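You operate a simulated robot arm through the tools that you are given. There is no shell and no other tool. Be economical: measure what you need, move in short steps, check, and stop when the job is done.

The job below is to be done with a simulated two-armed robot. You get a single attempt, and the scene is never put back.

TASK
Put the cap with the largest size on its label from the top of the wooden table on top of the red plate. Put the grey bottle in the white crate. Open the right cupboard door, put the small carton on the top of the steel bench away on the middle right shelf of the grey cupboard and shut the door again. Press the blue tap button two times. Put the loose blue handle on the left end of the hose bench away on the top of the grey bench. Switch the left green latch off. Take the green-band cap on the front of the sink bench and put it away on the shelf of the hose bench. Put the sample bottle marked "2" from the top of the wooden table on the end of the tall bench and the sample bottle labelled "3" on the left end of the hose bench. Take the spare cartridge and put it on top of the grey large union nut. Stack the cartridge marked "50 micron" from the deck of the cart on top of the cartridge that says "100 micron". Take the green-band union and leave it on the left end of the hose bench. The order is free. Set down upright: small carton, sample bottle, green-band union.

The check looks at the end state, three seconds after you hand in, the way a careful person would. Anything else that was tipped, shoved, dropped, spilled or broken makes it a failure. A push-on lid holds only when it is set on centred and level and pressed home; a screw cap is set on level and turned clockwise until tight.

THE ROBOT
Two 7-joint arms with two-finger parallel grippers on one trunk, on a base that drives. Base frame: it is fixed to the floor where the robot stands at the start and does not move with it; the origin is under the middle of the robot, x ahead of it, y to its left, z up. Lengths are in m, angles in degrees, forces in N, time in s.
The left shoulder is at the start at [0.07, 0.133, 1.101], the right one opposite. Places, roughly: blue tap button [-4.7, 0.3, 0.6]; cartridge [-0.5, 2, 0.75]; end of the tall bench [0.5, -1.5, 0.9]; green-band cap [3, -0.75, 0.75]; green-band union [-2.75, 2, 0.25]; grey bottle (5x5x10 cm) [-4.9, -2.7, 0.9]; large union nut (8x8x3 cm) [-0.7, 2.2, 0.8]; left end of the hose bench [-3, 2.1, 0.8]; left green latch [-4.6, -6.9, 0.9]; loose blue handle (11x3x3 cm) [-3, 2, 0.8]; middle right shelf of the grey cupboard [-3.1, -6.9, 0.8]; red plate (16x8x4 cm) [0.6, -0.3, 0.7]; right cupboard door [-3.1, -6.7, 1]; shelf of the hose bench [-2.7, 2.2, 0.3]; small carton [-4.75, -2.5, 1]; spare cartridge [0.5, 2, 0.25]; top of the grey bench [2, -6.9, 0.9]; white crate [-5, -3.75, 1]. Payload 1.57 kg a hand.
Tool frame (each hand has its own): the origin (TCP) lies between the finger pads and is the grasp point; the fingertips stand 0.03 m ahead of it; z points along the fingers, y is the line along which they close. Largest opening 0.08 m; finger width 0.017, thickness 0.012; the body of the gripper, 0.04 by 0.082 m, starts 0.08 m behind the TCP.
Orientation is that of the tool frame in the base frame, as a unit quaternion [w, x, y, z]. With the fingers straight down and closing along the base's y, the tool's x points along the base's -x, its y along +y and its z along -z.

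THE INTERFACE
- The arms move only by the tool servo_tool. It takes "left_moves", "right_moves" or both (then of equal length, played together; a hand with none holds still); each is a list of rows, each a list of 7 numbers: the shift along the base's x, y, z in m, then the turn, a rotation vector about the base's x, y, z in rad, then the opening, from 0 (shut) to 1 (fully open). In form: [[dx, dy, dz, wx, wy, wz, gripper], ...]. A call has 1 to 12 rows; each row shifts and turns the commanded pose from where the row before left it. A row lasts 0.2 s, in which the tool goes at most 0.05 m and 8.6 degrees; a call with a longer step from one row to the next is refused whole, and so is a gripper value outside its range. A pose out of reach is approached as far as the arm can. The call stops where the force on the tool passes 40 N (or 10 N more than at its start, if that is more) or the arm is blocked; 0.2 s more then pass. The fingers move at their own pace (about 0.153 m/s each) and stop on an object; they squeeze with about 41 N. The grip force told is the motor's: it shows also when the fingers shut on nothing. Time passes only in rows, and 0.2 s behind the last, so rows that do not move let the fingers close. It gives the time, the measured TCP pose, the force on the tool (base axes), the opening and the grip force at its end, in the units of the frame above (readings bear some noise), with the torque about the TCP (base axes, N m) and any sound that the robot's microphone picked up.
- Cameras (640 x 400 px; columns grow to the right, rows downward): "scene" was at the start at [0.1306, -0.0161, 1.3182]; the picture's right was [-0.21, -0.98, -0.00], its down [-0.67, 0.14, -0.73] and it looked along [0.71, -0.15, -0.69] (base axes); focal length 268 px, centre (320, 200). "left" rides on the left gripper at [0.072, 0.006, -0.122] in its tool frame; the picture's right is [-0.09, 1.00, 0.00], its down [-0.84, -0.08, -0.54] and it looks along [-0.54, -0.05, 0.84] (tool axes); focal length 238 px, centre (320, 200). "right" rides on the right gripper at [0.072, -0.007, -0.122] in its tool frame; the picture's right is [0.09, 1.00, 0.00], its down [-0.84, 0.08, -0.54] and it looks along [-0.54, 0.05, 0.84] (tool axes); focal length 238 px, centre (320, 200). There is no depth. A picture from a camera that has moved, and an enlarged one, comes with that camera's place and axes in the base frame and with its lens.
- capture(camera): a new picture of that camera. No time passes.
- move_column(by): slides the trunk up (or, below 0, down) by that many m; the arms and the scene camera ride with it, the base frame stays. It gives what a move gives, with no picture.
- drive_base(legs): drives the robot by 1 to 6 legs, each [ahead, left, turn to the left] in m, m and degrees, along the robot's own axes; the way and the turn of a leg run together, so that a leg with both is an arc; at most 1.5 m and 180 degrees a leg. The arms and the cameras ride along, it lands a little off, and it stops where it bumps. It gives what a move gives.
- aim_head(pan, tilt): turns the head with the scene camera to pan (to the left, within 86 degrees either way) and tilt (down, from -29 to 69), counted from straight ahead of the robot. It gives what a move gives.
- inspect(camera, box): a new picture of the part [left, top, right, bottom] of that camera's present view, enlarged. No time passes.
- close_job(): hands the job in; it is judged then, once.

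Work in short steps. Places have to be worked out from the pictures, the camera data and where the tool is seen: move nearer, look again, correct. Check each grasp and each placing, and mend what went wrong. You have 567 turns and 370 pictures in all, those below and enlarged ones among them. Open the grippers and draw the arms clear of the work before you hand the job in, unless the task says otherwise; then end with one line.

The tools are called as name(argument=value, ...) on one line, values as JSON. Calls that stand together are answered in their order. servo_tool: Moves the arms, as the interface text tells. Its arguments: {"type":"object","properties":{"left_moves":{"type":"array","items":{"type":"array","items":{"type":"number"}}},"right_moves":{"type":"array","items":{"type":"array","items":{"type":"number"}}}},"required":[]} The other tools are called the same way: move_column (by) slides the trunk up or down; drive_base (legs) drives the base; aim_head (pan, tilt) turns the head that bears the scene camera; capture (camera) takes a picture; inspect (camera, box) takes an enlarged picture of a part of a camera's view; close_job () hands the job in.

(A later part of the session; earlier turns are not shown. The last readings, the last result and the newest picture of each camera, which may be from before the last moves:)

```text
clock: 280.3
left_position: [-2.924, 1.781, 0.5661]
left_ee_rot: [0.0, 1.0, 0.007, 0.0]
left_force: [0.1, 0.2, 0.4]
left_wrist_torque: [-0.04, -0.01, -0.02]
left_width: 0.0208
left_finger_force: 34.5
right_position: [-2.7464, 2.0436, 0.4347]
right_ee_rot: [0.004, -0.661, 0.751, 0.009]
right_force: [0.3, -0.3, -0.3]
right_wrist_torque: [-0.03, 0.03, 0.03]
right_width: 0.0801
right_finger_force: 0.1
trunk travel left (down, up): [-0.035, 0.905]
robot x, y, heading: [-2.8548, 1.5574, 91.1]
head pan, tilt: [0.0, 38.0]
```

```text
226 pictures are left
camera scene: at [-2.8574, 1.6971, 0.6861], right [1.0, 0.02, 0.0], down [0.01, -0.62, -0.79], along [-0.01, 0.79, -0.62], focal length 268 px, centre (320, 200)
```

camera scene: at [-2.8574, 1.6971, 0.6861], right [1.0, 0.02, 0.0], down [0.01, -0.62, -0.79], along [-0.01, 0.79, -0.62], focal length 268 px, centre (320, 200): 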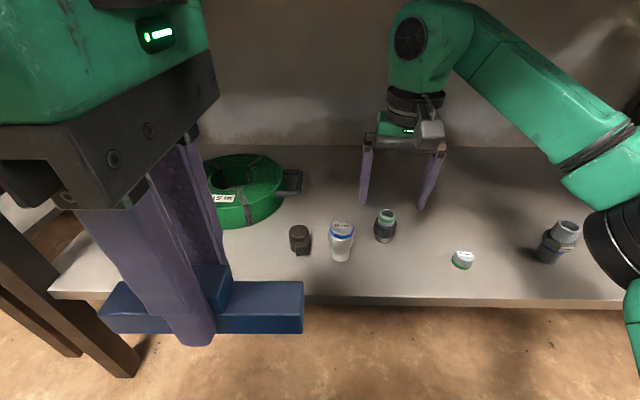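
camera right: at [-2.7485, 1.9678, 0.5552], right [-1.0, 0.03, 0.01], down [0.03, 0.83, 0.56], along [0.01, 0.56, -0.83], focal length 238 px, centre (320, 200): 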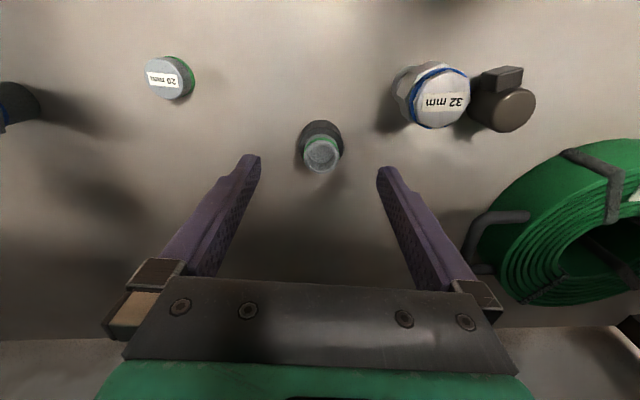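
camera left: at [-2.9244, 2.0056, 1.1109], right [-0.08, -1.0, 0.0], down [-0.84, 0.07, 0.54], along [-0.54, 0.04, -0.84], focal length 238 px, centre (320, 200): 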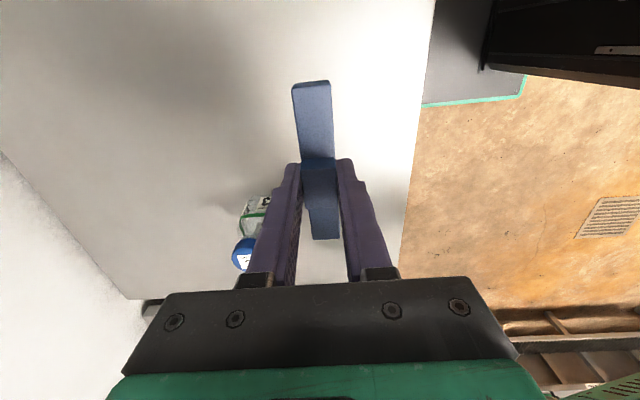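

Union is centred below the hand. I descend 6.8 cm, grip and lift slightly.

servo_tool(right_moves=[[-0.002, -0.002, -0.03, 0, 0, 0, 1], [0, 0, -0.025, 0, 0, 0, 1], [0, 0, -0.013, 0, 0, 0, 1], [0, 0, 0, 0, 0, 0, 0.2], [0, 0, 0, 0, 0, 0, 0.2], [0, 0, 0, 0, 0, 0, 0.2], [0, 0, 0.03, 0, 0, 0, 0.2], [0, 0, 0.03, 0, 0, 0, 0.2]])

capture(camera="right")

```text
clock: 282.1
left_position: [-2.9235, 1.7803, 0.5656]
left_ee_rot: [0.001, 1.0, 0.009, 0.0]
left_force: [-0.6, 0.4, -0.4]
left_wrist_torque: [-0.01, 0.0, -0.03]
left_width: 0.021
left_finger_force: 34.6
right_position: [-2.7511, 2.04, 0.427]
right_ee_rot: [0.003, -0.661, 0.751, 0.008]
right_force: [-0.2, 0.5, -0.4]
right_wrist_torque: [0.01, 0.0, -0.01]
right_width: 0.0371
right_finger_force: 40.8
trunk travel left (down, up): [-0.035, 0.905]
robot x, y, heading: [-2.8518, 1.5647, 91.2]
head pan, tilt: [0.0, 38.0]
```

```text
225 pictures are left
camera right: at [-2.7526, 1.9652, 0.5463], right [-1.0, 0.03, 0.01], down [0.03, 0.83, 0.56], along [0.01, 0.56, -0.83], focal length 238 px, centre (320, 200)
```

right: 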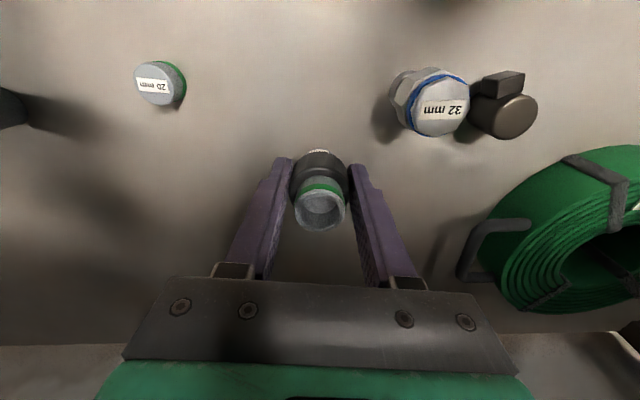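

Gripped upright. I retract from the shelf, back off, and raise the column.

servo_tool(right_moves=[[0, -0.04, 0.005, 0, 0, 0, 0.2], [0, -0.04, 0, 0, 0, 0, 0.2], [0, -0.04, 0, 0, 0, 0, 0.2], [0, -0.04, 0, 0, 0, 0, 0.2], [0, -0.04, 0, 0, 0, 0, 0.2]])

drive_base(legs=[[-0.25, 0, 0]])

move_column(by=0.4)

move_column(by=0.2)

drive_base(legs=[[0, 0.22, 0]])

capture(camera="scene")

```text
clock: 283.3
left_position: [-2.9231, 1.7801, 0.5656]
left_ee_rot: [0.002, 1.0, 0.008, 0.0]
left_force: [-0.2, 0.8, 0.6]
left_wrist_torque: [-0.04, 0.01, -0.02]
left_width: 0.0209
left_finger_force: 34.3
right_position: [-2.7488, 1.8412, 0.4321]
right_ee_rot: [0.003, -0.66, 0.751, 0.009]
right_force: [0.3, -0.3, -0.4]
right_wrist_torque: [0.01, 0.0, -0.04]
right_width: 0.0369
right_finger_force: 41.3
trunk travel left (down, up): [-0.035, 0.905]
robot x, y, heading: [-2.8534, 1.559, 90.9]
head pan, tilt: [0.0, 38.0]
```

```text
clock: 285.1
left_position: [-2.9188, 1.5254, 0.5667]
left_ee_rot: [0.001, 1.0, 0.009, 0.0]
left_force: [0.6, 0.2, -0.4]
left_wrist_torque: [-0.03, 0.02, 0.04]
left_width: 0.0209
left_finger_force: 34.2
right_position: [-2.7434, 1.5866, 0.4316]
right_ee_rot: [0.004, -0.661, 0.751, 0.009]
right_force: [0.0, 0.7, -0.6]
right_wrist_torque: [-0.01, -0.01, -0.01]
right_width: 0.0372
right_finger_force: 40.9
trunk travel left (down, up): [-0.035, 0.905]
robot x, y, heading: [-2.85, 1.3027, 91.1]
head pan, tilt: [0.0, 38.0]
```

```text
clock: 289.0
left_position: [-2.919, 1.5246, 0.9664]
left_ee_rot: [0.001, 1.0, 0.009, 0.001]
left_force: [0.3, -0.6, -0.5]
left_wrist_torque: [0.0, 0.02, -0.01]
left_width: 0.0207
left_finger_force: 34.2
right_position: [-2.7434, 1.5853, 0.8312]
right_ee_rot: [0.003, -0.661, 0.75, 0.009]
right_force: [0.1, -0.2, -0.4]
right_wrist_torque: [0.0, 0.02, 0.01]
right_width: 0.0366
right_finger_force: 40.8
trunk travel left (down, up): [-0.435, 0.505]
robot x, y, heading: [-2.8511, 1.3018, 91.1]
head pan, tilt: [0.0, 38.0]
```

```text
clock: 291.1
left_position: [-2.9182, 1.5247, 1.1662]
left_ee_rot: [0.001, 1.0, 0.009, 0.0]
left_force: [0.1, -0.7, -0.2]
left_wrist_torque: [-0.01, 0.01, 0.05]
left_width: 0.0208
left_finger_force: 34.3
right_position: [-2.7435, 1.5856, 1.032]
right_ee_rot: [0.004, -0.662, 0.75, 0.009]
right_force: [0.2, 0.0, -0.7]
right_wrist_torque: [0.03, 0.0, 0.0]
right_width: 0.0367
right_finger_force: 41.3
trunk travel left (down, up): [-0.635, 0.305]
robot x, y, heading: [-2.8452, 1.2991, 91.1]
head pan, tilt: [0.0, 38.0]
```

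```text
clock: 292.9
left_position: [-3.1397, 1.5206, 1.1659]
left_ee_rot: [0.0, 1.0, 0.011, -0.001]
left_force: [-0.3, -0.8, -1.1]
left_wrist_torque: [0.01, 0.02, -0.02]
left_width: 0.021
left_finger_force: 34.2
right_position: [-2.9643, 1.5814, 1.0319]
right_ee_rot: [0.002, -0.663, 0.749, 0.009]
right_force: [-0.7, -0.5, -0.4]
right_wrist_torque: [0.03, 0.03, 0.02]
right_width: 0.0367
right_finger_force: 41.1
trunk travel left (down, up): [-0.635, 0.305]
robot x, y, heading: [-3.0728, 1.3031, 91.5]
head pan, tilt: [0.0, 38.0]
```

```text
224 pictures are left
camera scene: at [-3.0739, 1.437, 1.2861], right [1.0, 0.02, 0.0], down [0.01, -0.62, -0.79], along [-0.02, 0.79, -0.62], focal length 268 px, centre (320, 200)
```

scene: 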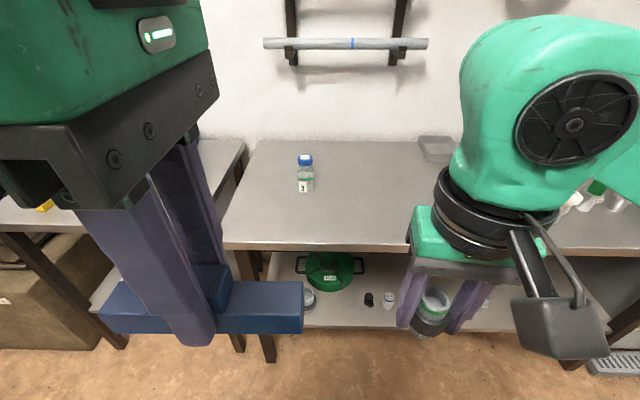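

I drive forward 0.27 m and extend the right hand to about (-2.96, 2.10), z≈0.93.

drive_base(legs=[[0.27, 0, 0]])

servo_tool(right_moves=[[0, 0.04, -0.01, 0, 0, 0, 0.2], [0, 0.045, -0.015, 0, 0, 0, 0.2], [0, 0.045, -0.015, 0, 0, 0, 0.2], [0, 0.045, -0.015, 0, 0, 0, 0.2], [0, 0.04, -0.02, 0, 0, 0, 0.2], [0, 0.03, -0.02, 0, 0, 0, 0.2]])

capture(camera="right")

capture(camera="scene")

```text
clock: 294.8
left_position: [-3.1463, 1.7919, 1.1661]
left_ee_rot: [0.0, 1.0, 0.008, 0.0]
left_force: [-0.2, 0.1, -1.1]
left_wrist_torque: [0.01, 0.01, 0.03]
left_width: 0.0211
left_finger_force: 34.1
right_position: [-2.9708, 1.8532, 1.0324]
right_ee_rot: [0.004, -0.661, 0.75, 0.009]
right_force: [-0.1, 0.1, -0.9]
right_wrist_torque: [-0.01, 0.02, 0.04]
right_width: 0.0367
right_finger_force: 41.2
trunk travel left (down, up): [-0.635, 0.305]
robot x, y, heading: [-3.0805, 1.5752, 91.1]
head pan, tilt: [0.0, 38.0]
```

```text
clock: 296.2
left_position: [-3.1461, 1.7937, 1.166]
left_ee_rot: [0.002, 1.0, 0.009, 0.0]
left_force: [0.2, 0.2, -0.5]
left_wrist_torque: [0.02, 0.0, -0.03]
left_width: 0.0209
left_finger_force: 34.0
right_position: [-2.9706, 2.0997, 0.9333]
right_ee_rot: [0.003, -0.662, 0.75, 0.008]
right_force: [-0.2, 0.1, -0.3]
right_wrist_torque: [0.0, 0.02, 0.0]
right_width: 0.0365
right_finger_force: 41.2
trunk travel left (down, up): [-0.635, 0.305]
robot x, y, heading: [-3.0792, 1.5721, 91.1]
head pan, tilt: [0.0, 38.0]
```

```text
223 pictures are left
camera right: at [-2.9724, 2.0252, 1.0546], right [-1.0, 0.03, 0.01], down [0.03, 0.83, 0.56], along [0.01, 0.56, -0.83], focal length 238 px, centre (320, 200)
```

right: 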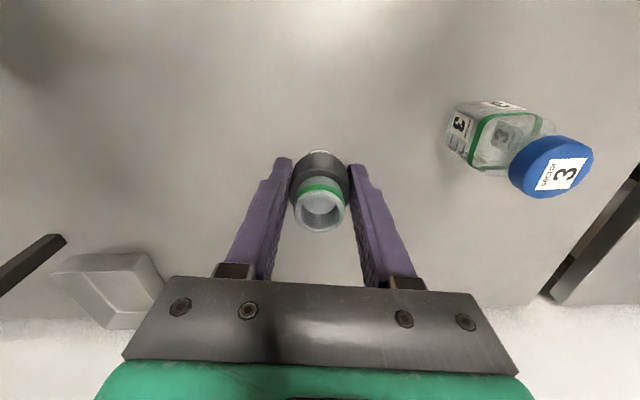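

```text
222 pictures are left
camera scene: at [-3.0805, 1.7111, 1.286], right [1.0, 0.02, 0.0], down [0.01, -0.62, -0.79], along [-0.02, 0.79, -0.62], focal length 268 px, centre (320, 200)
```

scene: 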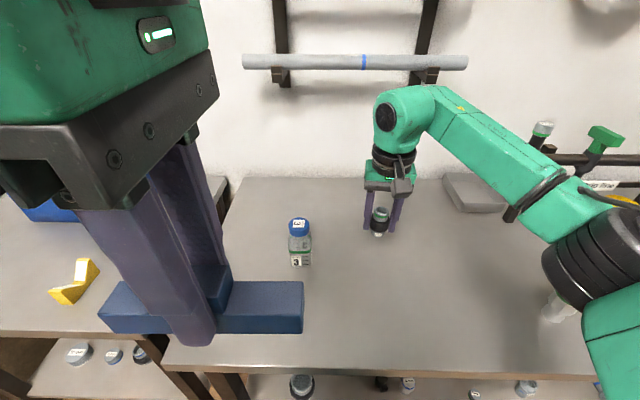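

Position is good. I lower to near the expected contact (TCP ≈0.84), then in small steps.

servo_tool(right_moves=[[0, 0, -0.04, 0, 0, 0, 0.2], [0, 0, -0.03, 0, 0, 0, 0.2], [0, 0, -0.012, 0, 0, 0, 0.2]])

servo_tool(right_moves=[[0, 0, -0.004, 0, 0, 0, 0.2], [0, 0, -0.003, 0, 0, 0, 0.2]])

servo_tool(right_moves=[[0, 0, -0.003, 0, 0, 0, 0.2], [0, 0, -0.002, 0, 0, 0, 0.2]])

```text
clock: 297.0
left_position: [-3.146, 1.7921, 1.1672]
left_ee_rot: [0.0, 1.0, 0.009, 0.0]
left_force: [0.5, -1.0, -1.2]
left_wrist_torque: [-0.02, 0.0, 0.01]
left_width: 0.0207
left_finger_force: 34.0
right_position: [-2.9708, 2.0995, 0.8538]
right_ee_rot: [0.004, -0.661, 0.75, 0.009]
right_force: [0.8, -0.1, -1.3]
right_wrist_torque: [-0.04, -0.01, -0.01]
right_width: 0.0365
right_finger_force: 40.9
trunk travel left (down, up): [-0.635, 0.305]
robot x, y, heading: [-3.0764, 1.5748, 91.3]
head pan, tilt: [0.0, 38.0]
```

```text
clock: 297.6
left_position: [-3.1459, 1.7938, 1.1666]
left_ee_rot: [0.001, 1.0, 0.009, 0.0]
left_force: [1.2, -0.4, 0.2]
left_wrist_torque: [0.02, -0.01, -0.02]
left_width: 0.0209
left_finger_force: 34.4
right_position: [-2.9719, 2.0996, 0.848]
right_ee_rot: [0.003, -0.661, 0.751, 0.008]
right_force: [0.2, 1.2, -0.1]
right_wrist_torque: [-0.02, 0.01, 0.0]
right_width: 0.0364
right_finger_force: 41.4
trunk travel left (down, up): [-0.635, 0.305]
robot x, y, heading: [-3.0748, 1.5739, 91.2]
head pan, tilt: [0.0, 38.0]
```

```text
clock: 298.2
left_position: [-3.1451, 1.7938, 1.1655]
left_ee_rot: [0.001, 1.0, 0.009, 0.0]
left_force: [-0.5, -0.3, -0.4]
left_wrist_torque: [0.04, -0.02, 0.0]
left_width: 0.0208
left_finger_force: 34.0
right_position: [-2.9701, 2.0987, 0.8425]
right_ee_rot: [0.003, -0.662, 0.75, 0.008]
right_force: [-0.4, -0.1, -0.5]
right_wrist_torque: [0.01, 0.01, -0.01]
right_width: 0.0363
right_finger_force: 40.6
trunk travel left (down, up): [-0.635, 0.305]
robot x, y, heading: [-3.0775, 1.5739, 91.3]
head pan, tilt: [0.0, 38.0]
```

servo_tool(right_moves=[[0, 0, -0.003, 0, 0, 0, 0.2], [0, 0, -0.002, 0, 0, 0, 0.2]])

servo_tool(right_moves=[[0, 0, -0.003, 0, 0, 0, 0.2], [0, 0, -0.002, 0, 0, 0, 0.2]])

inspect(camera="right", box=[250, 120, 390, 240])

```text
clock: 298.8
left_position: [-3.1459, 1.791, 1.1662]
left_ee_rot: [-0.001, 1.0, 0.008, 0.0]
left_force: [0.0, -0.9, -1.0]
left_wrist_torque: [0.0, 0.0, 0.04]
left_width: 0.021
left_finger_force: 34.0
right_position: [-2.9695, 2.0983, 0.84]
right_ee_rot: [0.005, -0.662, 0.75, 0.01]
right_force: [4.2, 3.8, 17.4]
right_wrist_torque: [0.19, -0.32, 0.04]
right_width: 0.0367
right_finger_force: 40.7
trunk travel left (down, up): [-0.635, 0.305]
robot x, y, heading: [-3.0775, 1.5724, 91.2]
head pan, tilt: [0.0, 38.0]
```

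```text
clock: 299.6
left_position: [-3.145, 1.79, 1.1671]
left_ee_rot: [-0.001, 1.0, 0.009, 0.0]
left_force: [0.3, 0.2, -0.4]
left_wrist_torque: [-0.01, 0.0, 0.02]
left_width: 0.0208
left_finger_force: 34.1
right_position: [-2.9721, 2.0989, 0.8374]
right_ee_rot: [0.005, -0.661, 0.75, 0.014]
right_force: [2.8, -5.5, 18.7]
right_wrist_torque: [-0.32, -0.19, 0.01]
right_width: 0.0365
right_finger_force: 40.6
trunk travel left (down, up): [-0.635, 0.305]
robot x, y, heading: [-3.0758, 1.5762, 91.2]
head pan, tilt: [0.0, 38.0]
stopped in row 2 (right hand): the force on the tool passed its limit (the readings are from after the stop); the commanded pose is now the measured one
```

```text
3.33 times, centred on (320, 180) of right
camera zoom: at [-2.9726, 2.0228, 0.9579], right [-1.0, 0.03, 0.01], down [0.04, 0.82, 0.56], along [0.01, 0.56, -0.83], focal length 794 px, centre (320, 267)
```

zoom: 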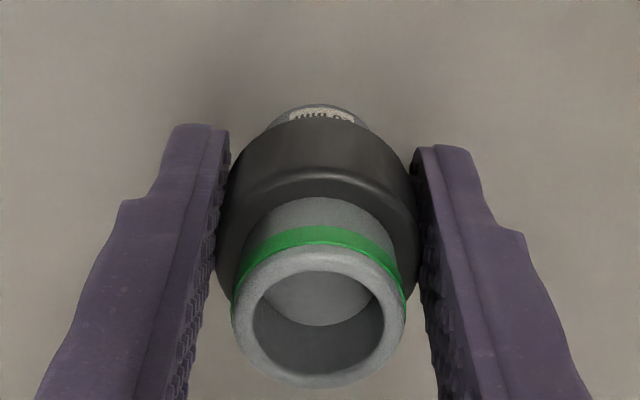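

Standing on the bench. I ease 1 mm, open gently, and rise.

servo_tool(right_moves=[[0, 0, 0.001, 0, 0, 0, 0.2], [0, 0, 0, 0, 0, 0, 0.7], [0, 0, 0, 0, 0, 0, 0.9], [0, 0, 0.02, 0, 0, 0, 1], [0, 0, 0.04, 0, 0, 0, 1], [0, 0, 0.04, 0, 0, 0, 1], [0, 0, 0.04, 0, 0, 0, 1]])

capture(camera="right")

inspect(camera="scene", box=[260, 170, 460, 290])

```text
clock: 301.1
left_position: [-3.1471, 1.7927, 1.1665]
left_ee_rot: [0.0, 1.0, 0.009, 0.0]
left_force: [0.4, 0.5, -1.6]
left_wrist_torque: [-0.01, -0.02, 0.04]
left_width: 0.021
left_finger_force: 33.8
right_position: [-2.9704, 2.1021, 0.9762]
right_ee_rot: [0.005, -0.661, 0.75, 0.012]
right_force: [-0.3, -0.3, -0.2]
right_wrist_torque: [-0.01, -0.03, 0.03]
right_width: 0.0802
right_finger_force: 0.0
trunk travel left (down, up): [-0.635, 0.305]
robot x, y, heading: [-3.0758, 1.5731, 91.1]
head pan, tilt: [0.0, 38.0]
```

```text
220 pictures are left
camera right: at [-2.9727, 2.0248, 1.0959], right [-1.0, 0.03, 0.01], down [0.03, 0.83, 0.56], along [0.01, 0.56, -0.83], focal length 238 px, centre (320, 200)
```

right: 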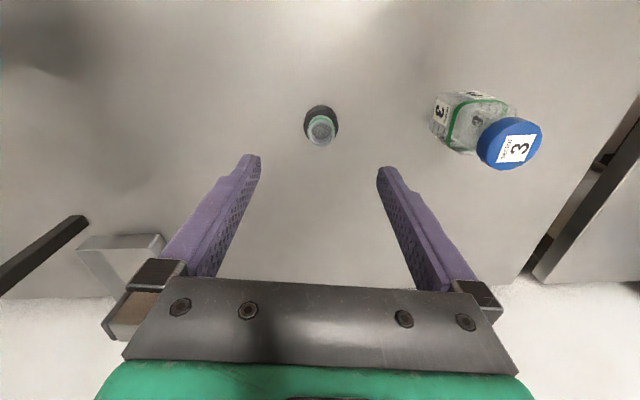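

```text
3.20 times, centred on (360, 230) of scene
camera zoom: at [-3.0807, 1.7094, 1.2861], right [1.0, 0.02, 0.0], down [0.01, -0.62, -0.79], along [-0.02, 0.79, -0.62], focal length 859 px, centre (192, 104)
```

zoom: 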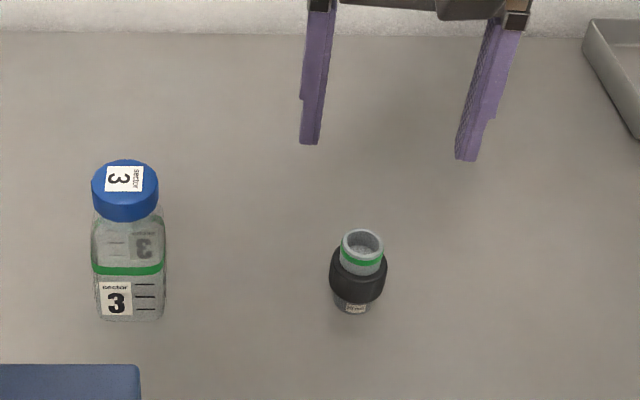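

Both stand upright. I retract, back off and turn left to face -x toward the tap.

servo_tool(right_moves=[[0.01, -0.045, 0.01, 0, 0, 0, 1], [0.01, -0.045, 0.0, 0, 0, 0, 1], [0.01, -0.045, 0.0, 0, 0, 0, 1], [0.01, -0.045, 0.0, 0, 0, 0, 1], [0.01, -0.045, 0.0, 0, 0, 0, 1], [0.01, -0.045, 0, 0, 0, 0, 1]])

drive_base(legs=[[-0.5, 0, 0], [0, 0, 90]])

aim_head(pan=20, tilt=25)

capture(camera="scene")

```text
clock: 302.6
left_position: [-3.1448, 1.7919, 1.1669]
left_ee_rot: [0.0, 1.0, 0.009, 0.0]
left_force: [0.0, -0.3, 0.1]
left_wrist_torque: [0.04, 0.04, -0.02]
left_width: 0.021
left_finger_force: 34.5
right_position: [-2.9102, 1.8301, 0.987]
right_ee_rot: [0.004, -0.66, 0.751, 0.013]
right_force: [-0.6, -0.8, 1.2]
right_wrist_torque: [0.0, 0.03, 0.0]
right_width: 0.0799
right_finger_force: 0.1
trunk travel left (down, up): [-0.635, 0.305]
robot x, y, heading: [-3.0785, 1.5733, 91.4]
head pan, tilt: [0.0, 38.0]
```

```text
clock: 309.4
left_position: [-3.2888, 0.9922, 1.1666]
left_ee_rot: [0.0, 0.701, 0.713, 0.0]
left_force: [0.1, 0.1, 0.6]
left_wrist_torque: [0.01, 0.01, -0.01]
left_width: 0.021
left_finger_force: 34.1
right_position: [-3.3265, 1.2273, 0.9859]
right_ee_rot: [0.006, 0.998, -0.063, -0.012]
right_force: [-0.4, -0.6, 0.0]
right_wrist_torque: [0.02, 0.01, 0.0]
right_width: 0.0801
right_finger_force: 0.0
trunk travel left (down, up): [-0.635, 0.305]
robot x, y, heading: [-3.0682, 1.0565, -179.0]
head pan, tilt: [0.0, 38.0]
```

```text
clock: 310.2
left_position: [-3.2884, 0.9918, 1.167]
left_ee_rot: [-0.001, 0.702, 0.712, 0.0]
left_force: [-0.2, 0.3, -0.1]
left_wrist_torque: [-0.03, -0.02, 0.03]
left_width: 0.021
left_finger_force: 33.8
right_position: [-3.3271, 1.2271, 0.9862]
right_ee_rot: [0.006, 0.998, -0.064, -0.012]
right_force: [0.6, -0.1, -0.1]
right_wrist_torque: [0.05, -0.01, -0.05]
right_width: 0.08
right_finger_force: 0.1
trunk travel left (down, up): [-0.635, 0.305]
robot x, y, heading: [-3.0699, 1.0607, -178.9]
head pan, tilt: [20.0, 25.0]
```

```text
218 pictures are left
camera scene: at [-3.2039, 1.028, 1.3064], right [-0.36, 0.93, 0.0], down [0.4, 0.15, -0.91], along [-0.85, -0.33, -0.42], focal length 268 px, centre (320, 200)
```

scene: 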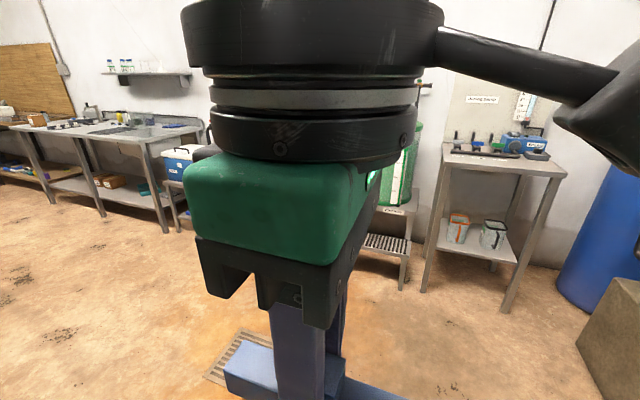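

The left arm blocks the view. I move it out to the side and drive nearer.

servo_tool(left_moves=[[0, -0.04, -0.02, 0, 0, 0, 0.05], [0, -0.04, -0.02, 0, 0, 0, 0.05], [0, -0.04, -0.02, 0, 0, 0, 0.05], [0, -0.04, -0.02, 0, 0, 0, 0.05], [0, -0.04, -0.02, 0, 0, 0, 0.05], [0, -0.04, 0, 0, 0, 0, 0.05]])

drive_base(legs=[[0.6, 0.5, 0]])

aim_head(pan=10, tilt=25)

capture(camera="scene")

```text
clock: 311.6
left_position: [-3.3266, 0.8093, 1.0482]
left_ee_rot: [0.001, 0.702, 0.713, 0.001]
left_force: [0.5, -1.1, -0.6]
left_wrist_torque: [-0.01, 0.01, -0.01]
left_width: 0.0209
left_finger_force: 34.3
left hand out of reach, approached as far as the arm can: row 4, 5, 6
right_position: [-3.3273, 1.2263, 0.9877]
right_ee_rot: [0.006, 0.998, -0.064, -0.012]
right_force: [-0.8, -0.2, -0.5]
right_wrist_torque: [-0.01, -0.03, 0.03]
right_width: 0.0799
right_finger_force: 0.1
trunk travel left (down, up): [-0.635, 0.305]
robot x, y, heading: [-3.0664, 1.061, -178.9]
head pan, tilt: [20.0, 25.0]
```

```text
clock: 315.9
left_position: [-3.935, 0.3051, 1.0486]
left_ee_rot: [0.0, 0.706, 0.708, 0.0]
left_force: [-0.7, 0.4, 0.2]
left_wrist_torque: [0.0, -0.03, 0.0]
left_width: 0.0209
left_finger_force: 34.2
right_position: [-3.931, 0.7232, 0.9862]
right_ee_rot: [0.005, 0.997, -0.07, -0.011]
right_force: [-0.5, -0.6, 0.7]
right_wrist_torque: [0.01, 0.01, -0.02]
right_width: 0.0801
right_finger_force: 0.1
trunk travel left (down, up): [-0.635, 0.305]
robot x, y, heading: [-3.6752, 0.5568, -179.7]
head pan, tilt: [20.0, 25.0]
```

```text
clock: 316.6
left_position: [-3.9361, 0.3043, 1.0486]
left_ee_rot: [0.0, 0.706, 0.708, 0.0]
left_force: [0.0, 0.8, -0.1]
left_wrist_torque: [0.02, -0.01, 0.01]
left_width: 0.0211
left_finger_force: 34.5
right_position: [-3.9307, 0.7226, 0.9862]
right_ee_rot: [0.006, 0.998, -0.069, -0.012]
right_force: [-0.1, 0.7, 0.4]
right_wrist_torque: [-0.02, -0.01, 0.0]
right_width: 0.0803
right_finger_force: 0.1
trunk travel left (down, up): [-0.635, 0.305]
robot x, y, heading: [-3.6731, 0.5534, -179.5]
head pan, tilt: [10.0, 25.0]
```

```text
217 pictures are left
camera scene: at [-3.8146, 0.5371, 1.3064], right [-0.18, 0.98, 0.0], down [0.42, 0.08, -0.91], along [-0.89, -0.16, -0.42], focal length 268 px, centre (320, 200)
```

scene: 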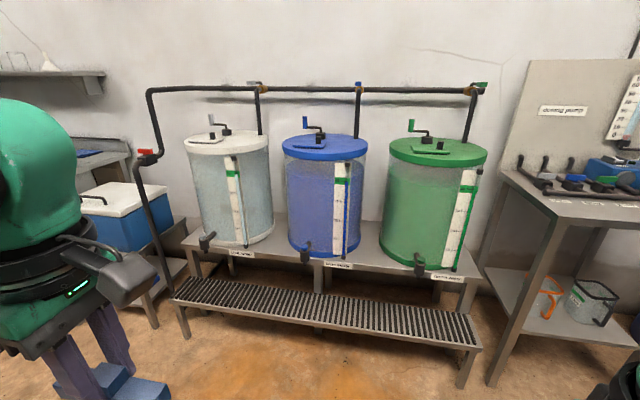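

I zoom on the taps of the barrels.

inspect(camera="scene", box=[180, 210, 440, 300])

inspect(camera="scene", box=[280, 225, 340, 275])

```text
2.46 times, centred on (310, 255) of scene
camera zoom: at [-3.8146, 0.5371, 1.3064], right [-0.18, 0.98, 0.0], down [0.42, 0.08, -0.91], along [-0.89, -0.16, -0.42], focal length 661 px, centre (345, 65)
```

zoom: 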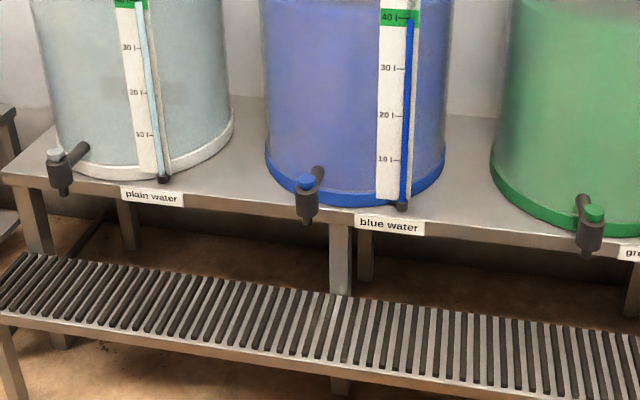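

```text
8.00 times, centred on (310, 250) of scene
camera zoom: at [-3.8146, 0.5371, 1.3064], right [-0.18, 0.98, 0.0], down [0.42, 0.08, -0.91], along [-0.89, -0.16, -0.42], focal length 2148 px, centre (400, -200)
```

zoom: 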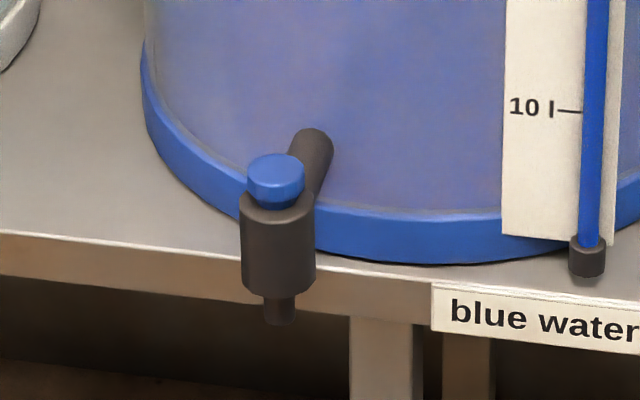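

The blue button is on top of the blue barrel's tap, about (-4.72, 0.31, 0.65). I position the robot so that the right hand can press it from above.

drive_base(legs=[[0.3, 0.43, 0]])

servo_tool(right_moves=[[0, 0, 0.0, 0, 0, 0, 0], [0, 0, 0, 0, 0, 0, 0], [0, 0, 0, 0, 0, 0, 0]])

capture(camera="scene")

capture(camera="right")

```text
clock: 319.6
left_position: [-4.2377, -0.1203, 1.0488]
left_ee_rot: [0.0, 0.708, 0.707, 0.0]
left_force: [-0.8, 0.2, -0.4]
left_wrist_torque: [0.01, 0.0, -0.02]
left_width: 0.0211
left_finger_force: 34.2
right_position: [-4.2301, 0.2981, 0.9878]
right_ee_rot: [0.006, 0.997, -0.074, -0.012]
right_force: [0.7, -0.4, -0.1]
right_wrist_torque: [0.01, -0.03, 0.01]
right_width: 0.0799
right_finger_force: 0.0
trunk travel left (down, up): [-0.635, 0.305]
robot x, y, heading: [-3.9707, 0.1281, -179.7]
head pan, tilt: [10.0, 25.0]
```

```text
clock: 320.4
left_position: [-4.2381, -0.1203, 1.05]
left_ee_rot: [0.0, 0.708, 0.707, 0.0]
left_force: [-0.3, 0.5, -0.6]
left_wrist_torque: [0.03, -0.01, -0.03]
left_width: 0.021
left_finger_force: 34.2
right_position: [-4.2311, 0.2971, 0.9866]
right_ee_rot: [0.006, 0.997, -0.072, -0.012]
right_force: [0.2, 1.3, 0.4]
right_wrist_torque: [-0.03, 0.0, -0.01]
right_width: 0.0002
right_finger_force: 20.8
trunk travel left (down, up): [-0.635, 0.305]
robot x, y, heading: [-3.9717, 0.1268, -179.6]
head pan, tilt: [10.0, 25.0]
```

```text
214 pictures are left
camera scene: at [-4.1148, 0.1108, 1.3064], right [-0.18, 0.98, 0.0], down [0.42, 0.07, -0.91], along [-0.89, -0.16, -0.42], focal length 268 px, centre (320, 200)
```

scene: 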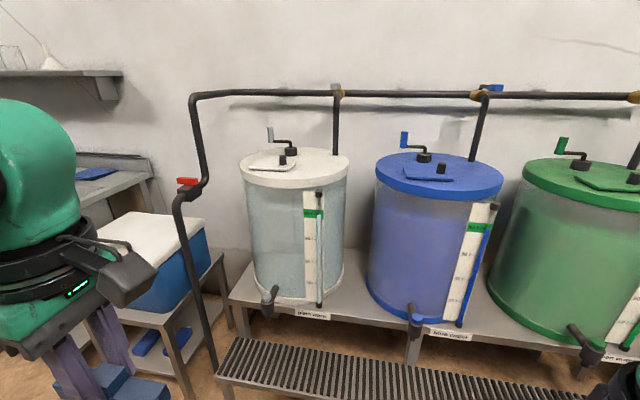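

```text
213 pictures are left
camera right: at [-4.1554, 0.2932, 1.1059], right [-0.05, -1.0, 0.01], down [-0.83, 0.05, 0.56], along [-0.56, 0.02, -0.83], focal length 238 px, centre (320, 200)
```

right: 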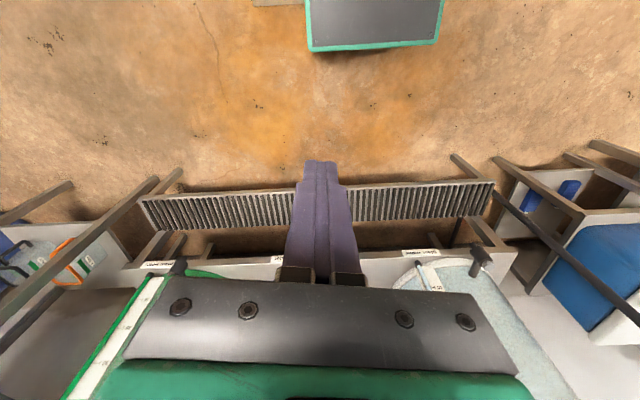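

I zoom in on the button to triangulate its position.

inspect(camera="scene", box=[384, 290, 444, 350])

```text
6.67 times, centred on (414, 320) of scene
camera zoom: at [-4.1148, 0.1108, 1.3064], right [-0.18, 0.98, 0.0], down [0.42, 0.07, -0.91], along [-0.89, -0.16, -0.42], focal length 1790 px, centre (-307, -600)
```

zoom: 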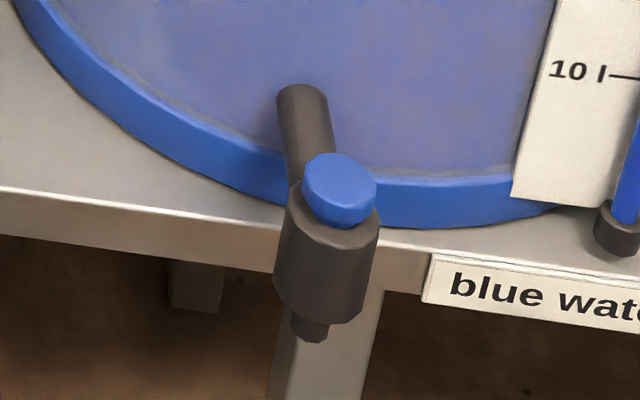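

The button top is at (-4.761, 0.299, 0.626), only ~5 cm in front of the barrel wall. I pitch the tool 25° forward, lower the column and approach.

drive_base(legs=[[0.22, 0.0, 0]])

move_column(by=-0.12)

servo_tool(right_moves=[[-0.03, 0, 0, 0, 0.145, 0, 0], [-0.03, 0, 0, 0, 0.145, 0, 0], [-0.03, 0, 0, 0, 0.145, 0, 0], [-0.04, 0, 0, 0, 0, 0, 0], [-0.03, 0, -0.03, 0, 0, 0, 0]])

capture(camera="scene")

capture(camera="right")

```text
clock: 322.1
left_position: [-4.4533, -0.1217, 1.0492]
left_ee_rot: [0.0, 0.707, 0.707, 0.0]
left_force: [1.1, 0.5, 0.3]
left_wrist_torque: [0.02, -0.04, 0.0]
left_width: 0.0207
left_finger_force: 34.3
right_position: [-4.4487, 0.2958, 0.9853]
right_ee_rot: [0.006, 0.997, -0.071, -0.012]
right_force: [-0.2, -0.3, 0.1]
right_wrist_torque: [0.04, -0.03, 0.0]
right_width: 0.0001
right_finger_force: 21.5
trunk travel left (down, up): [-0.635, 0.305]
robot x, y, heading: [-4.1891, 0.1258, -179.6]
head pan, tilt: [10.0, 25.0]
```

```text
clock: 323.6
left_position: [-4.4544, -0.1213, 0.9292]
left_ee_rot: [-0.001, 0.707, 0.707, 0.0]
left_force: [0.5, 0.2, -0.9]
left_wrist_torque: [-0.04, 0.03, 0.0]
left_width: 0.0211
left_finger_force: 34.9
right_position: [-4.4483, 0.2948, 0.8656]
right_ee_rot: [0.005, 0.997, -0.071, -0.012]
right_force: [0.5, 0.1, -0.8]
right_wrist_torque: [0.0, -0.01, -0.01]
right_width: 0.0
right_finger_force: 21.4
trunk travel left (down, up): [-0.515, 0.425]
robot x, y, heading: [-4.1924, 0.1269, -179.9]
head pan, tilt: [10.0, 25.0]
```

```text
clock: 324.8
left_position: [-4.4538, -0.1213, 0.9286]
left_ee_rot: [0.002, 0.707, 0.708, 0.0]
left_force: [0.0, 0.1, -0.5]
left_wrist_torque: [-0.03, -0.02, -0.02]
left_width: 0.021
left_finger_force: 34.6
right_position: [-4.6088, 0.2981, 0.8362]
right_ee_rot: [0.02, 0.971, -0.069, -0.227]
right_force: [0.5, -0.3, -0.5]
right_wrist_torque: [-0.02, -0.01, 0.01]
right_width: 0.0002
right_finger_force: 21.3
trunk travel left (down, up): [-0.515, 0.425]
robot x, y, heading: [-4.1926, 0.1228, -179.8]
head pan, tilt: [10.0, 25.0]
```

```text
211 pictures are left
camera scene: at [-4.3322, 0.1106, 1.1864], right [-0.18, 0.98, 0.0], down [0.42, 0.07, -0.91], along [-0.89, -0.16, -0.42], focal length 268 px, centre (320, 200)
```

scene: 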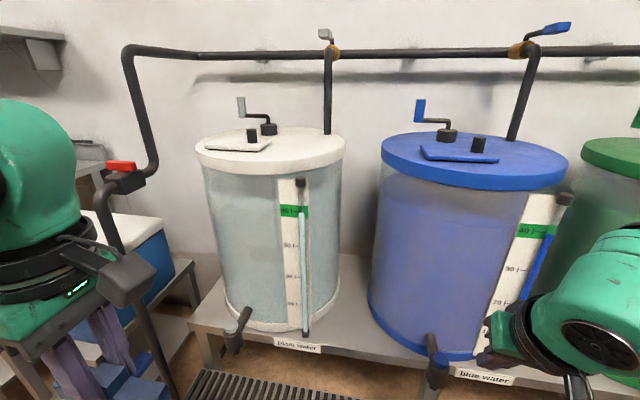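

```text
210 pictures are left
camera right: at [-4.4893, 0.2943, 0.9123], right [-0.04, -1.0, 0.03], down [-0.51, 0.05, 0.86], along [-0.86, 0.02, -0.51], focal length 238 px, centre (320, 200)
```

right: 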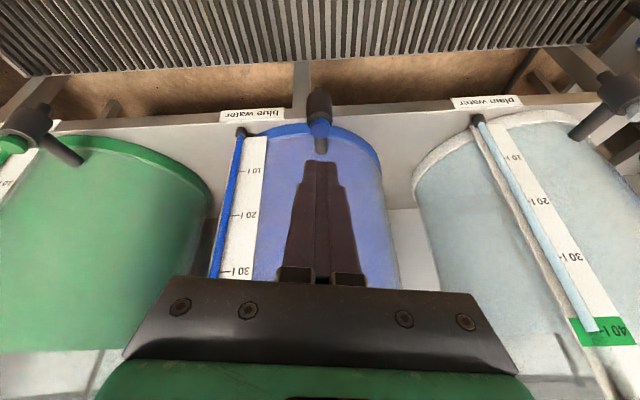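

The button is straight ahead-below the closed fingertips. I move the tips to just above it.

servo_tool(right_moves=[[-0.03, 0, -0.03, 0, 0, 0, 0], [-0.03, 0, -0.03, 0, 0, 0, 0], [-0.03, 0, -0.03, 0, 0, 0, 0], [-0.03, 0, -0.03, 0, 0, 0, 0], [-0.008, 0, -0.03, 0, 0, 0, 0]])

capture(camera="right")

aim_head(pan=-15, tilt=45)

capture(camera="scene")

```text
clock: 326.0
left_position: [-4.455, -0.1226, 0.9289]
left_ee_rot: [0.001, 0.707, 0.707, 0.0]
left_force: [0.6, -0.5, -0.1]
left_wrist_torque: [0.02, -0.02, 0.02]
left_width: 0.021
left_finger_force: 34.3
right_position: [-4.7359, 0.2966, 0.6843]
right_ee_rot: [0.021, 0.971, -0.069, -0.228]
right_force: [0.3, 0.0, -0.2]
right_wrist_torque: [0.01, -0.03, -0.03]
right_width: 0.0
right_finger_force: 21.3
trunk travel left (down, up): [-0.515, 0.425]
robot x, y, heading: [-4.1908, 0.1247, -179.8]
head pan, tilt: [10.0, 25.0]
```

```text
209 pictures are left
camera right: at [-4.6179, 0.2928, 0.7629], right [-0.04, -1.0, 0.03], down [-0.51, 0.05, 0.86], along [-0.86, 0.02, -0.51], focal length 238 px, centre (320, 200)
```

right: 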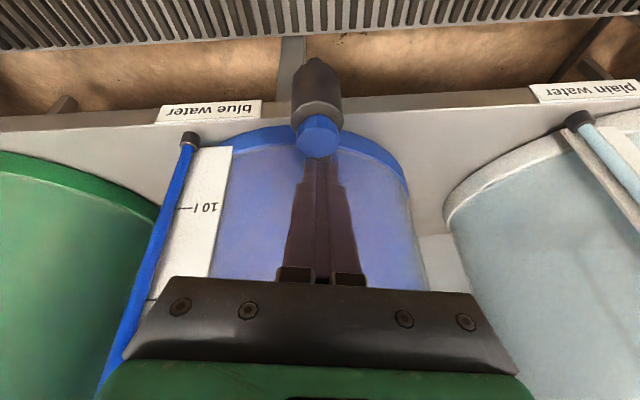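

```text
clock: 326.9
left_position: [-4.4539, -0.1226, 0.9289]
left_ee_rot: [0.0, 0.707, 0.707, 0.0]
left_force: [-0.1, -0.1, -1.1]
left_wrist_torque: [0.04, 0.01, -0.01]
left_width: 0.021
left_finger_force: 34.4
right_position: [-4.736, 0.2965, 0.6878]
right_ee_rot: [0.021, 0.971, -0.07, -0.226]
right_force: [-0.1, -0.4, 0.1]
right_wrist_torque: [0.02, -0.01, -0.01]
right_width: 0.0
right_finger_force: 21.2
trunk travel left (down, up): [-0.515, 0.425]
robot x, y, heading: [-4.1891, 0.1253, -179.8]
head pan, tilt: [-15.0, 45.0]
```

```text
208 pictures are left
camera scene: at [-4.3199, 0.1471, 1.1559], right [0.25, 0.97, 0.0], down [0.68, -0.18, -0.71], along [-0.68, 0.18, -0.71], focal length 268 px, centre (320, 200)
```

scene: 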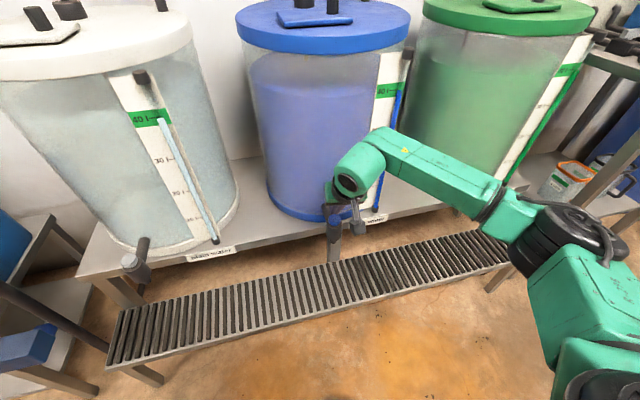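

The tips are directly above the button by ~3 cm. I press straight down gently and watch force/sound.

servo_tool(right_moves=[[-0.003, 0, -0.02, 0, 0, 0, 0], [0, 0, -0.008, 0, 0, 0, 0], [0, 0, -0.004, 0, 0, 0, 0]])

capture(camera="right")

```text
clock: 327.7
left_position: [-4.451, -0.1225, 0.9306]
left_ee_rot: [-0.001, 0.707, 0.707, -0.002]
left_force: [0.1, 0.0, -1.1]
left_wrist_torque: [0.01, -0.01, 0.05]
left_width: 0.0209
left_finger_force: 34.0
right_position: [-4.7388, 0.2951, 0.6599]
right_ee_rot: [0.022, 0.97, -0.07, -0.233]
right_force: [0.4, 4.5, 28.6]
right_wrist_torque: [0.17, 0.15, 0.15]
right_width: 0.0
right_finger_force: 21.2
trunk travel left (down, up): [-0.515, 0.425]
robot x, y, heading: [-4.1916, 0.124, -179.7]
head pan, tilt: [-15.0, 45.0]
heard: click
```

```text
207 pictures are left
camera right: at [-4.6191, 0.2915, 0.7361], right [-0.04, -1.0, 0.03], down [-0.5, 0.05, 0.86], along [-0.86, 0.02, -0.5], focal length 238 px, centre (320, 200)
```

right: 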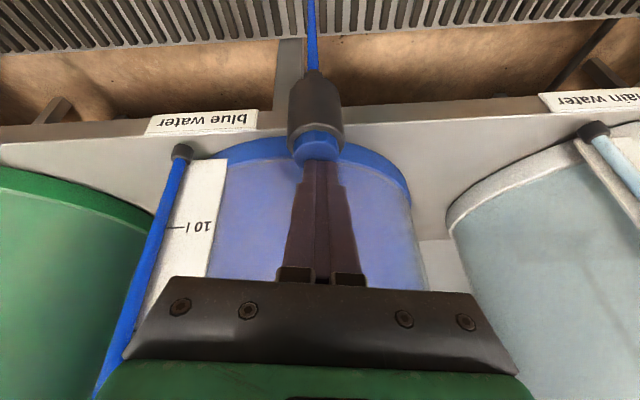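

Click heard, water runs while pressed. I lift off 2 cm to release, then check it's stopped.

servo_tool(right_moves=[[0, 0, 0.012, 0, 0, 0, 0], [0, 0, 0.012, 0, 0, 0, 0], [0, 0, 0, 0, 0, 0, 0]])

capture(camera="right")

```text
clock: 328.5
left_position: [-4.4547, -0.1224, 0.9284]
left_ee_rot: [0.001, 0.707, 0.707, 0.0]
left_force: [0.7, 0.1, -0.8]
left_wrist_torque: [0.03, -0.03, 0.02]
left_width: 0.021
left_finger_force: 34.5
right_position: [-4.7394, 0.2947, 0.6768]
right_ee_rot: [0.02, 0.972, -0.068, -0.226]
right_force: [-0.6, -0.7, 0.1]
right_wrist_torque: [-0.01, 0.0, 0.0]
right_width: 0.0001
right_finger_force: 21.5
trunk travel left (down, up): [-0.515, 0.425]
robot x, y, heading: [-4.1914, 0.1266, -180.1]
head pan, tilt: [-15.0, 45.0]
```

```text
206 pictures are left
camera right: at [-4.6203, 0.2915, 0.7538], right [-0.04, -1.0, 0.03], down [-0.51, 0.05, 0.86], along [-0.86, 0.02, -0.52], focal length 238 px, centre (320, 200)
```

right: 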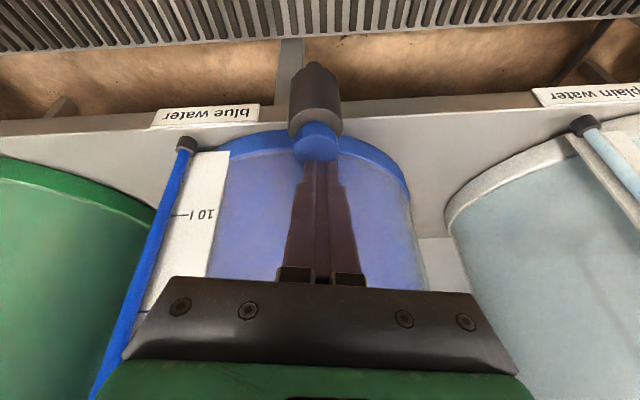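

Released and stopped. Second press with the same depth, then release and withdraw up.

servo_tool(right_moves=[[0, 0, -0.012, 0, 0, 0, 0], [0, 0, -0.008, 0, 0, 0, 0], [0, 0, -0.004, 0, 0, 0, 0]])

servo_tool(right_moves=[[0, 0, 0.012, 0, 0, 0, 0], [0, 0, 0.02, 0, 0, 0, 0], [0.02, 0, 0.03, 0, 0, 0, 0], [0.03, 0, 0.03, 0, 0, 0, 0], [0.03, 0, 0.03, 0, 0, 0, 0], [0.03, 0, 0.03, 0, 0, 0, 0]])

capture(camera="right")

```text
clock: 329.3
left_position: [-4.4501, -0.1227, 0.9308]
left_ee_rot: [-0.001, 0.707, 0.707, -0.001]
left_force: [0.0, 1.3, -0.2]
left_wrist_torque: [0.01, 0.0, -0.01]
left_width: 0.0211
left_finger_force: 34.2
right_position: [-4.7393, 0.2944, 0.661]
right_ee_rot: [0.021, 0.969, -0.07, -0.235]
right_force: [-2.7, 4.5, 30.4]
right_wrist_torque: [0.21, 0.26, 0.16]
right_width: 0.0
right_finger_force: 21.7
trunk travel left (down, up): [-0.515, 0.425]
robot x, y, heading: [-4.189, 0.1213, -179.8]
head pan, tilt: [-15.0, 45.0]
heard: click
```

```text
clock: 330.7
left_position: [-4.4529, -0.1228, 0.9286]
left_ee_rot: [0.0, 0.707, 0.707, 0.0]
left_force: [0.1, 0.1, -0.4]
left_wrist_torque: [-0.01, 0.04, 0.0]
left_width: 0.021
left_finger_force: 34.2
right_position: [-4.6303, 0.2949, 0.8052]
right_ee_rot: [0.021, 0.971, -0.069, -0.226]
right_force: [-0.1, -0.2, 0.2]
right_wrist_torque: [0.0, 0.02, -0.01]
right_width: 0.0001
right_finger_force: 21.7
trunk travel left (down, up): [-0.515, 0.425]
robot x, y, heading: [-4.1916, 0.1283, -179.8]
head pan, tilt: [-15.0, 45.0]
```

```text
205 pictures are left
camera right: at [-4.5108, 0.2914, 0.8827], right [-0.04, -1.0, 0.03], down [-0.51, 0.05, 0.86], along [-0.86, 0.02, -0.51], focal length 238 px, centre (320, 200)
```

right: 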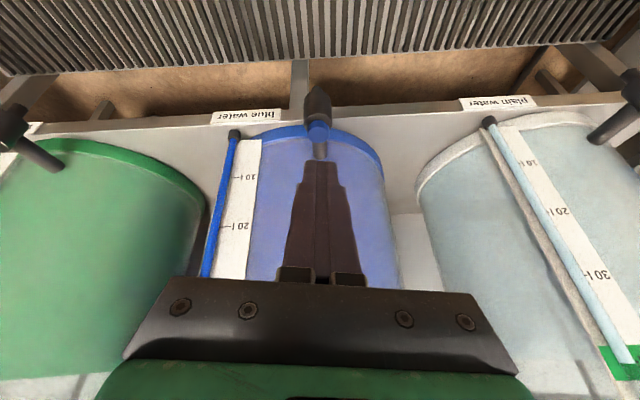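

Two clicks done, tap closed. I restore the tool to vertical, back off, and move along to the steel bench (y≈-2.6).

servo_tool(right_moves=[[0.04, 0, 0.02, 0, -0.145, 0, 0], [0.04, 0, 0.02, 0, -0.145, 0, 0.5], [0.04, 0, 0.02, 0, -0.145, 0, 1], [0.03, 0, 0.02, 0, 0, 0, 1]])

drive_base(legs=[[-0.5, 0, 0], [0, 1.4, 0], [0, 1.0, 0]])

move_column(by=0.3)

aim_head(pan=10, tilt=25)

capture(camera="scene")

```text
clock: 331.7
left_position: [-4.4532, -0.1222, 0.9286]
left_ee_rot: [0.0, 0.707, 0.707, 0.0]
left_force: [-0.4, 0.0, -1.1]
left_wrist_torque: [-0.01, 0.0, 0.01]
left_width: 0.0211
left_finger_force: 34.2
right_position: [-4.4773, 0.2933, 0.8884]
right_ee_rot: [0.005, 0.997, -0.073, -0.012]
right_force: [0.1, -0.3, -0.7]
right_wrist_torque: [0.01, -0.03, 0.01]
right_width: 0.08
right_finger_force: 0.1
trunk travel left (down, up): [-0.515, 0.425]
robot x, y, heading: [-4.1905, 0.1281, -179.7]
head pan, tilt: [-15.0, 45.0]
```

```text
clock: 346.0
left_position: [-3.9728, -2.5257, 0.9286]
left_ee_rot: [0.0, 0.71, 0.705, 0.0]
left_force: [0.3, -0.2, -0.2]
left_wrist_torque: [0.02, 0.0, 0.0]
left_width: 0.0209
left_finger_force: 33.9
right_position: [-3.9938, -2.1083, 0.887]
right_ee_rot: [0.006, 0.997, -0.075, -0.011]
right_force: [-0.5, 0.5, 0.3]
right_wrist_torque: [0.01, 0.0, 0.03]
right_width: 0.08
right_finger_force: 0.1
trunk travel left (down, up): [-0.515, 0.425]
robot x, y, heading: [-3.7064, -2.2735, 180.0]
head pan, tilt: [-15.0, 45.0]
```

```text
clock: 349.0
left_position: [-3.9721, -2.5238, 1.2282]
left_ee_rot: [0.0, 0.709, 0.705, -0.001]
left_force: [0.6, 0.2, -1.0]
left_wrist_torque: [0.01, 0.01, -0.02]
left_width: 0.0209
left_finger_force: 34.1
right_position: [-3.994, -2.1089, 1.1862]
right_ee_rot: [0.005, 0.997, -0.075, -0.012]
right_force: [-1.1, 0.5, -0.4]
right_wrist_torque: [-0.01, 0.01, 0.02]
right_width: 0.0798
right_finger_force: 0.1
trunk travel left (down, up): [-0.815, 0.125]
robot x, y, heading: [-3.7073, -2.2824, 179.7]
head pan, tilt: [-15.0, 45.0]
```

```text
clock: 349.9
left_position: [-3.9723, -2.5237, 1.2297]
left_ee_rot: [0.0, 0.71, 0.704, 0.001]
left_force: [0.4, 0.5, -0.6]
left_wrist_torque: [-0.03, -0.01, 0.0]
left_width: 0.0209
left_finger_force: 34.4
right_position: [-3.9938, -2.1093, 1.1867]
right_ee_rot: [0.005, 0.997, -0.076, -0.012]
right_force: [0.4, 0.2, 0.5]
right_wrist_torque: [0.0, 0.01, -0.03]
right_width: 0.0798
right_finger_force: 0.1
trunk travel left (down, up): [-0.815, 0.125]
robot x, y, heading: [-3.7082, -2.2801, 179.8]
head pan, tilt: [10.0, 25.0]
```

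```text
204 pictures are left
camera scene: at [-3.8488, -2.2938, 1.4864], right [-0.17, 0.99, 0.0], down [0.42, 0.07, -0.91], along [-0.89, -0.15, -0.42], focal length 268 px, centre (320, 200)
```

scene: 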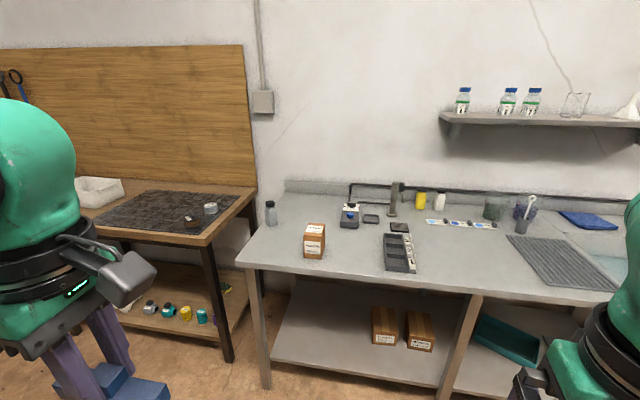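

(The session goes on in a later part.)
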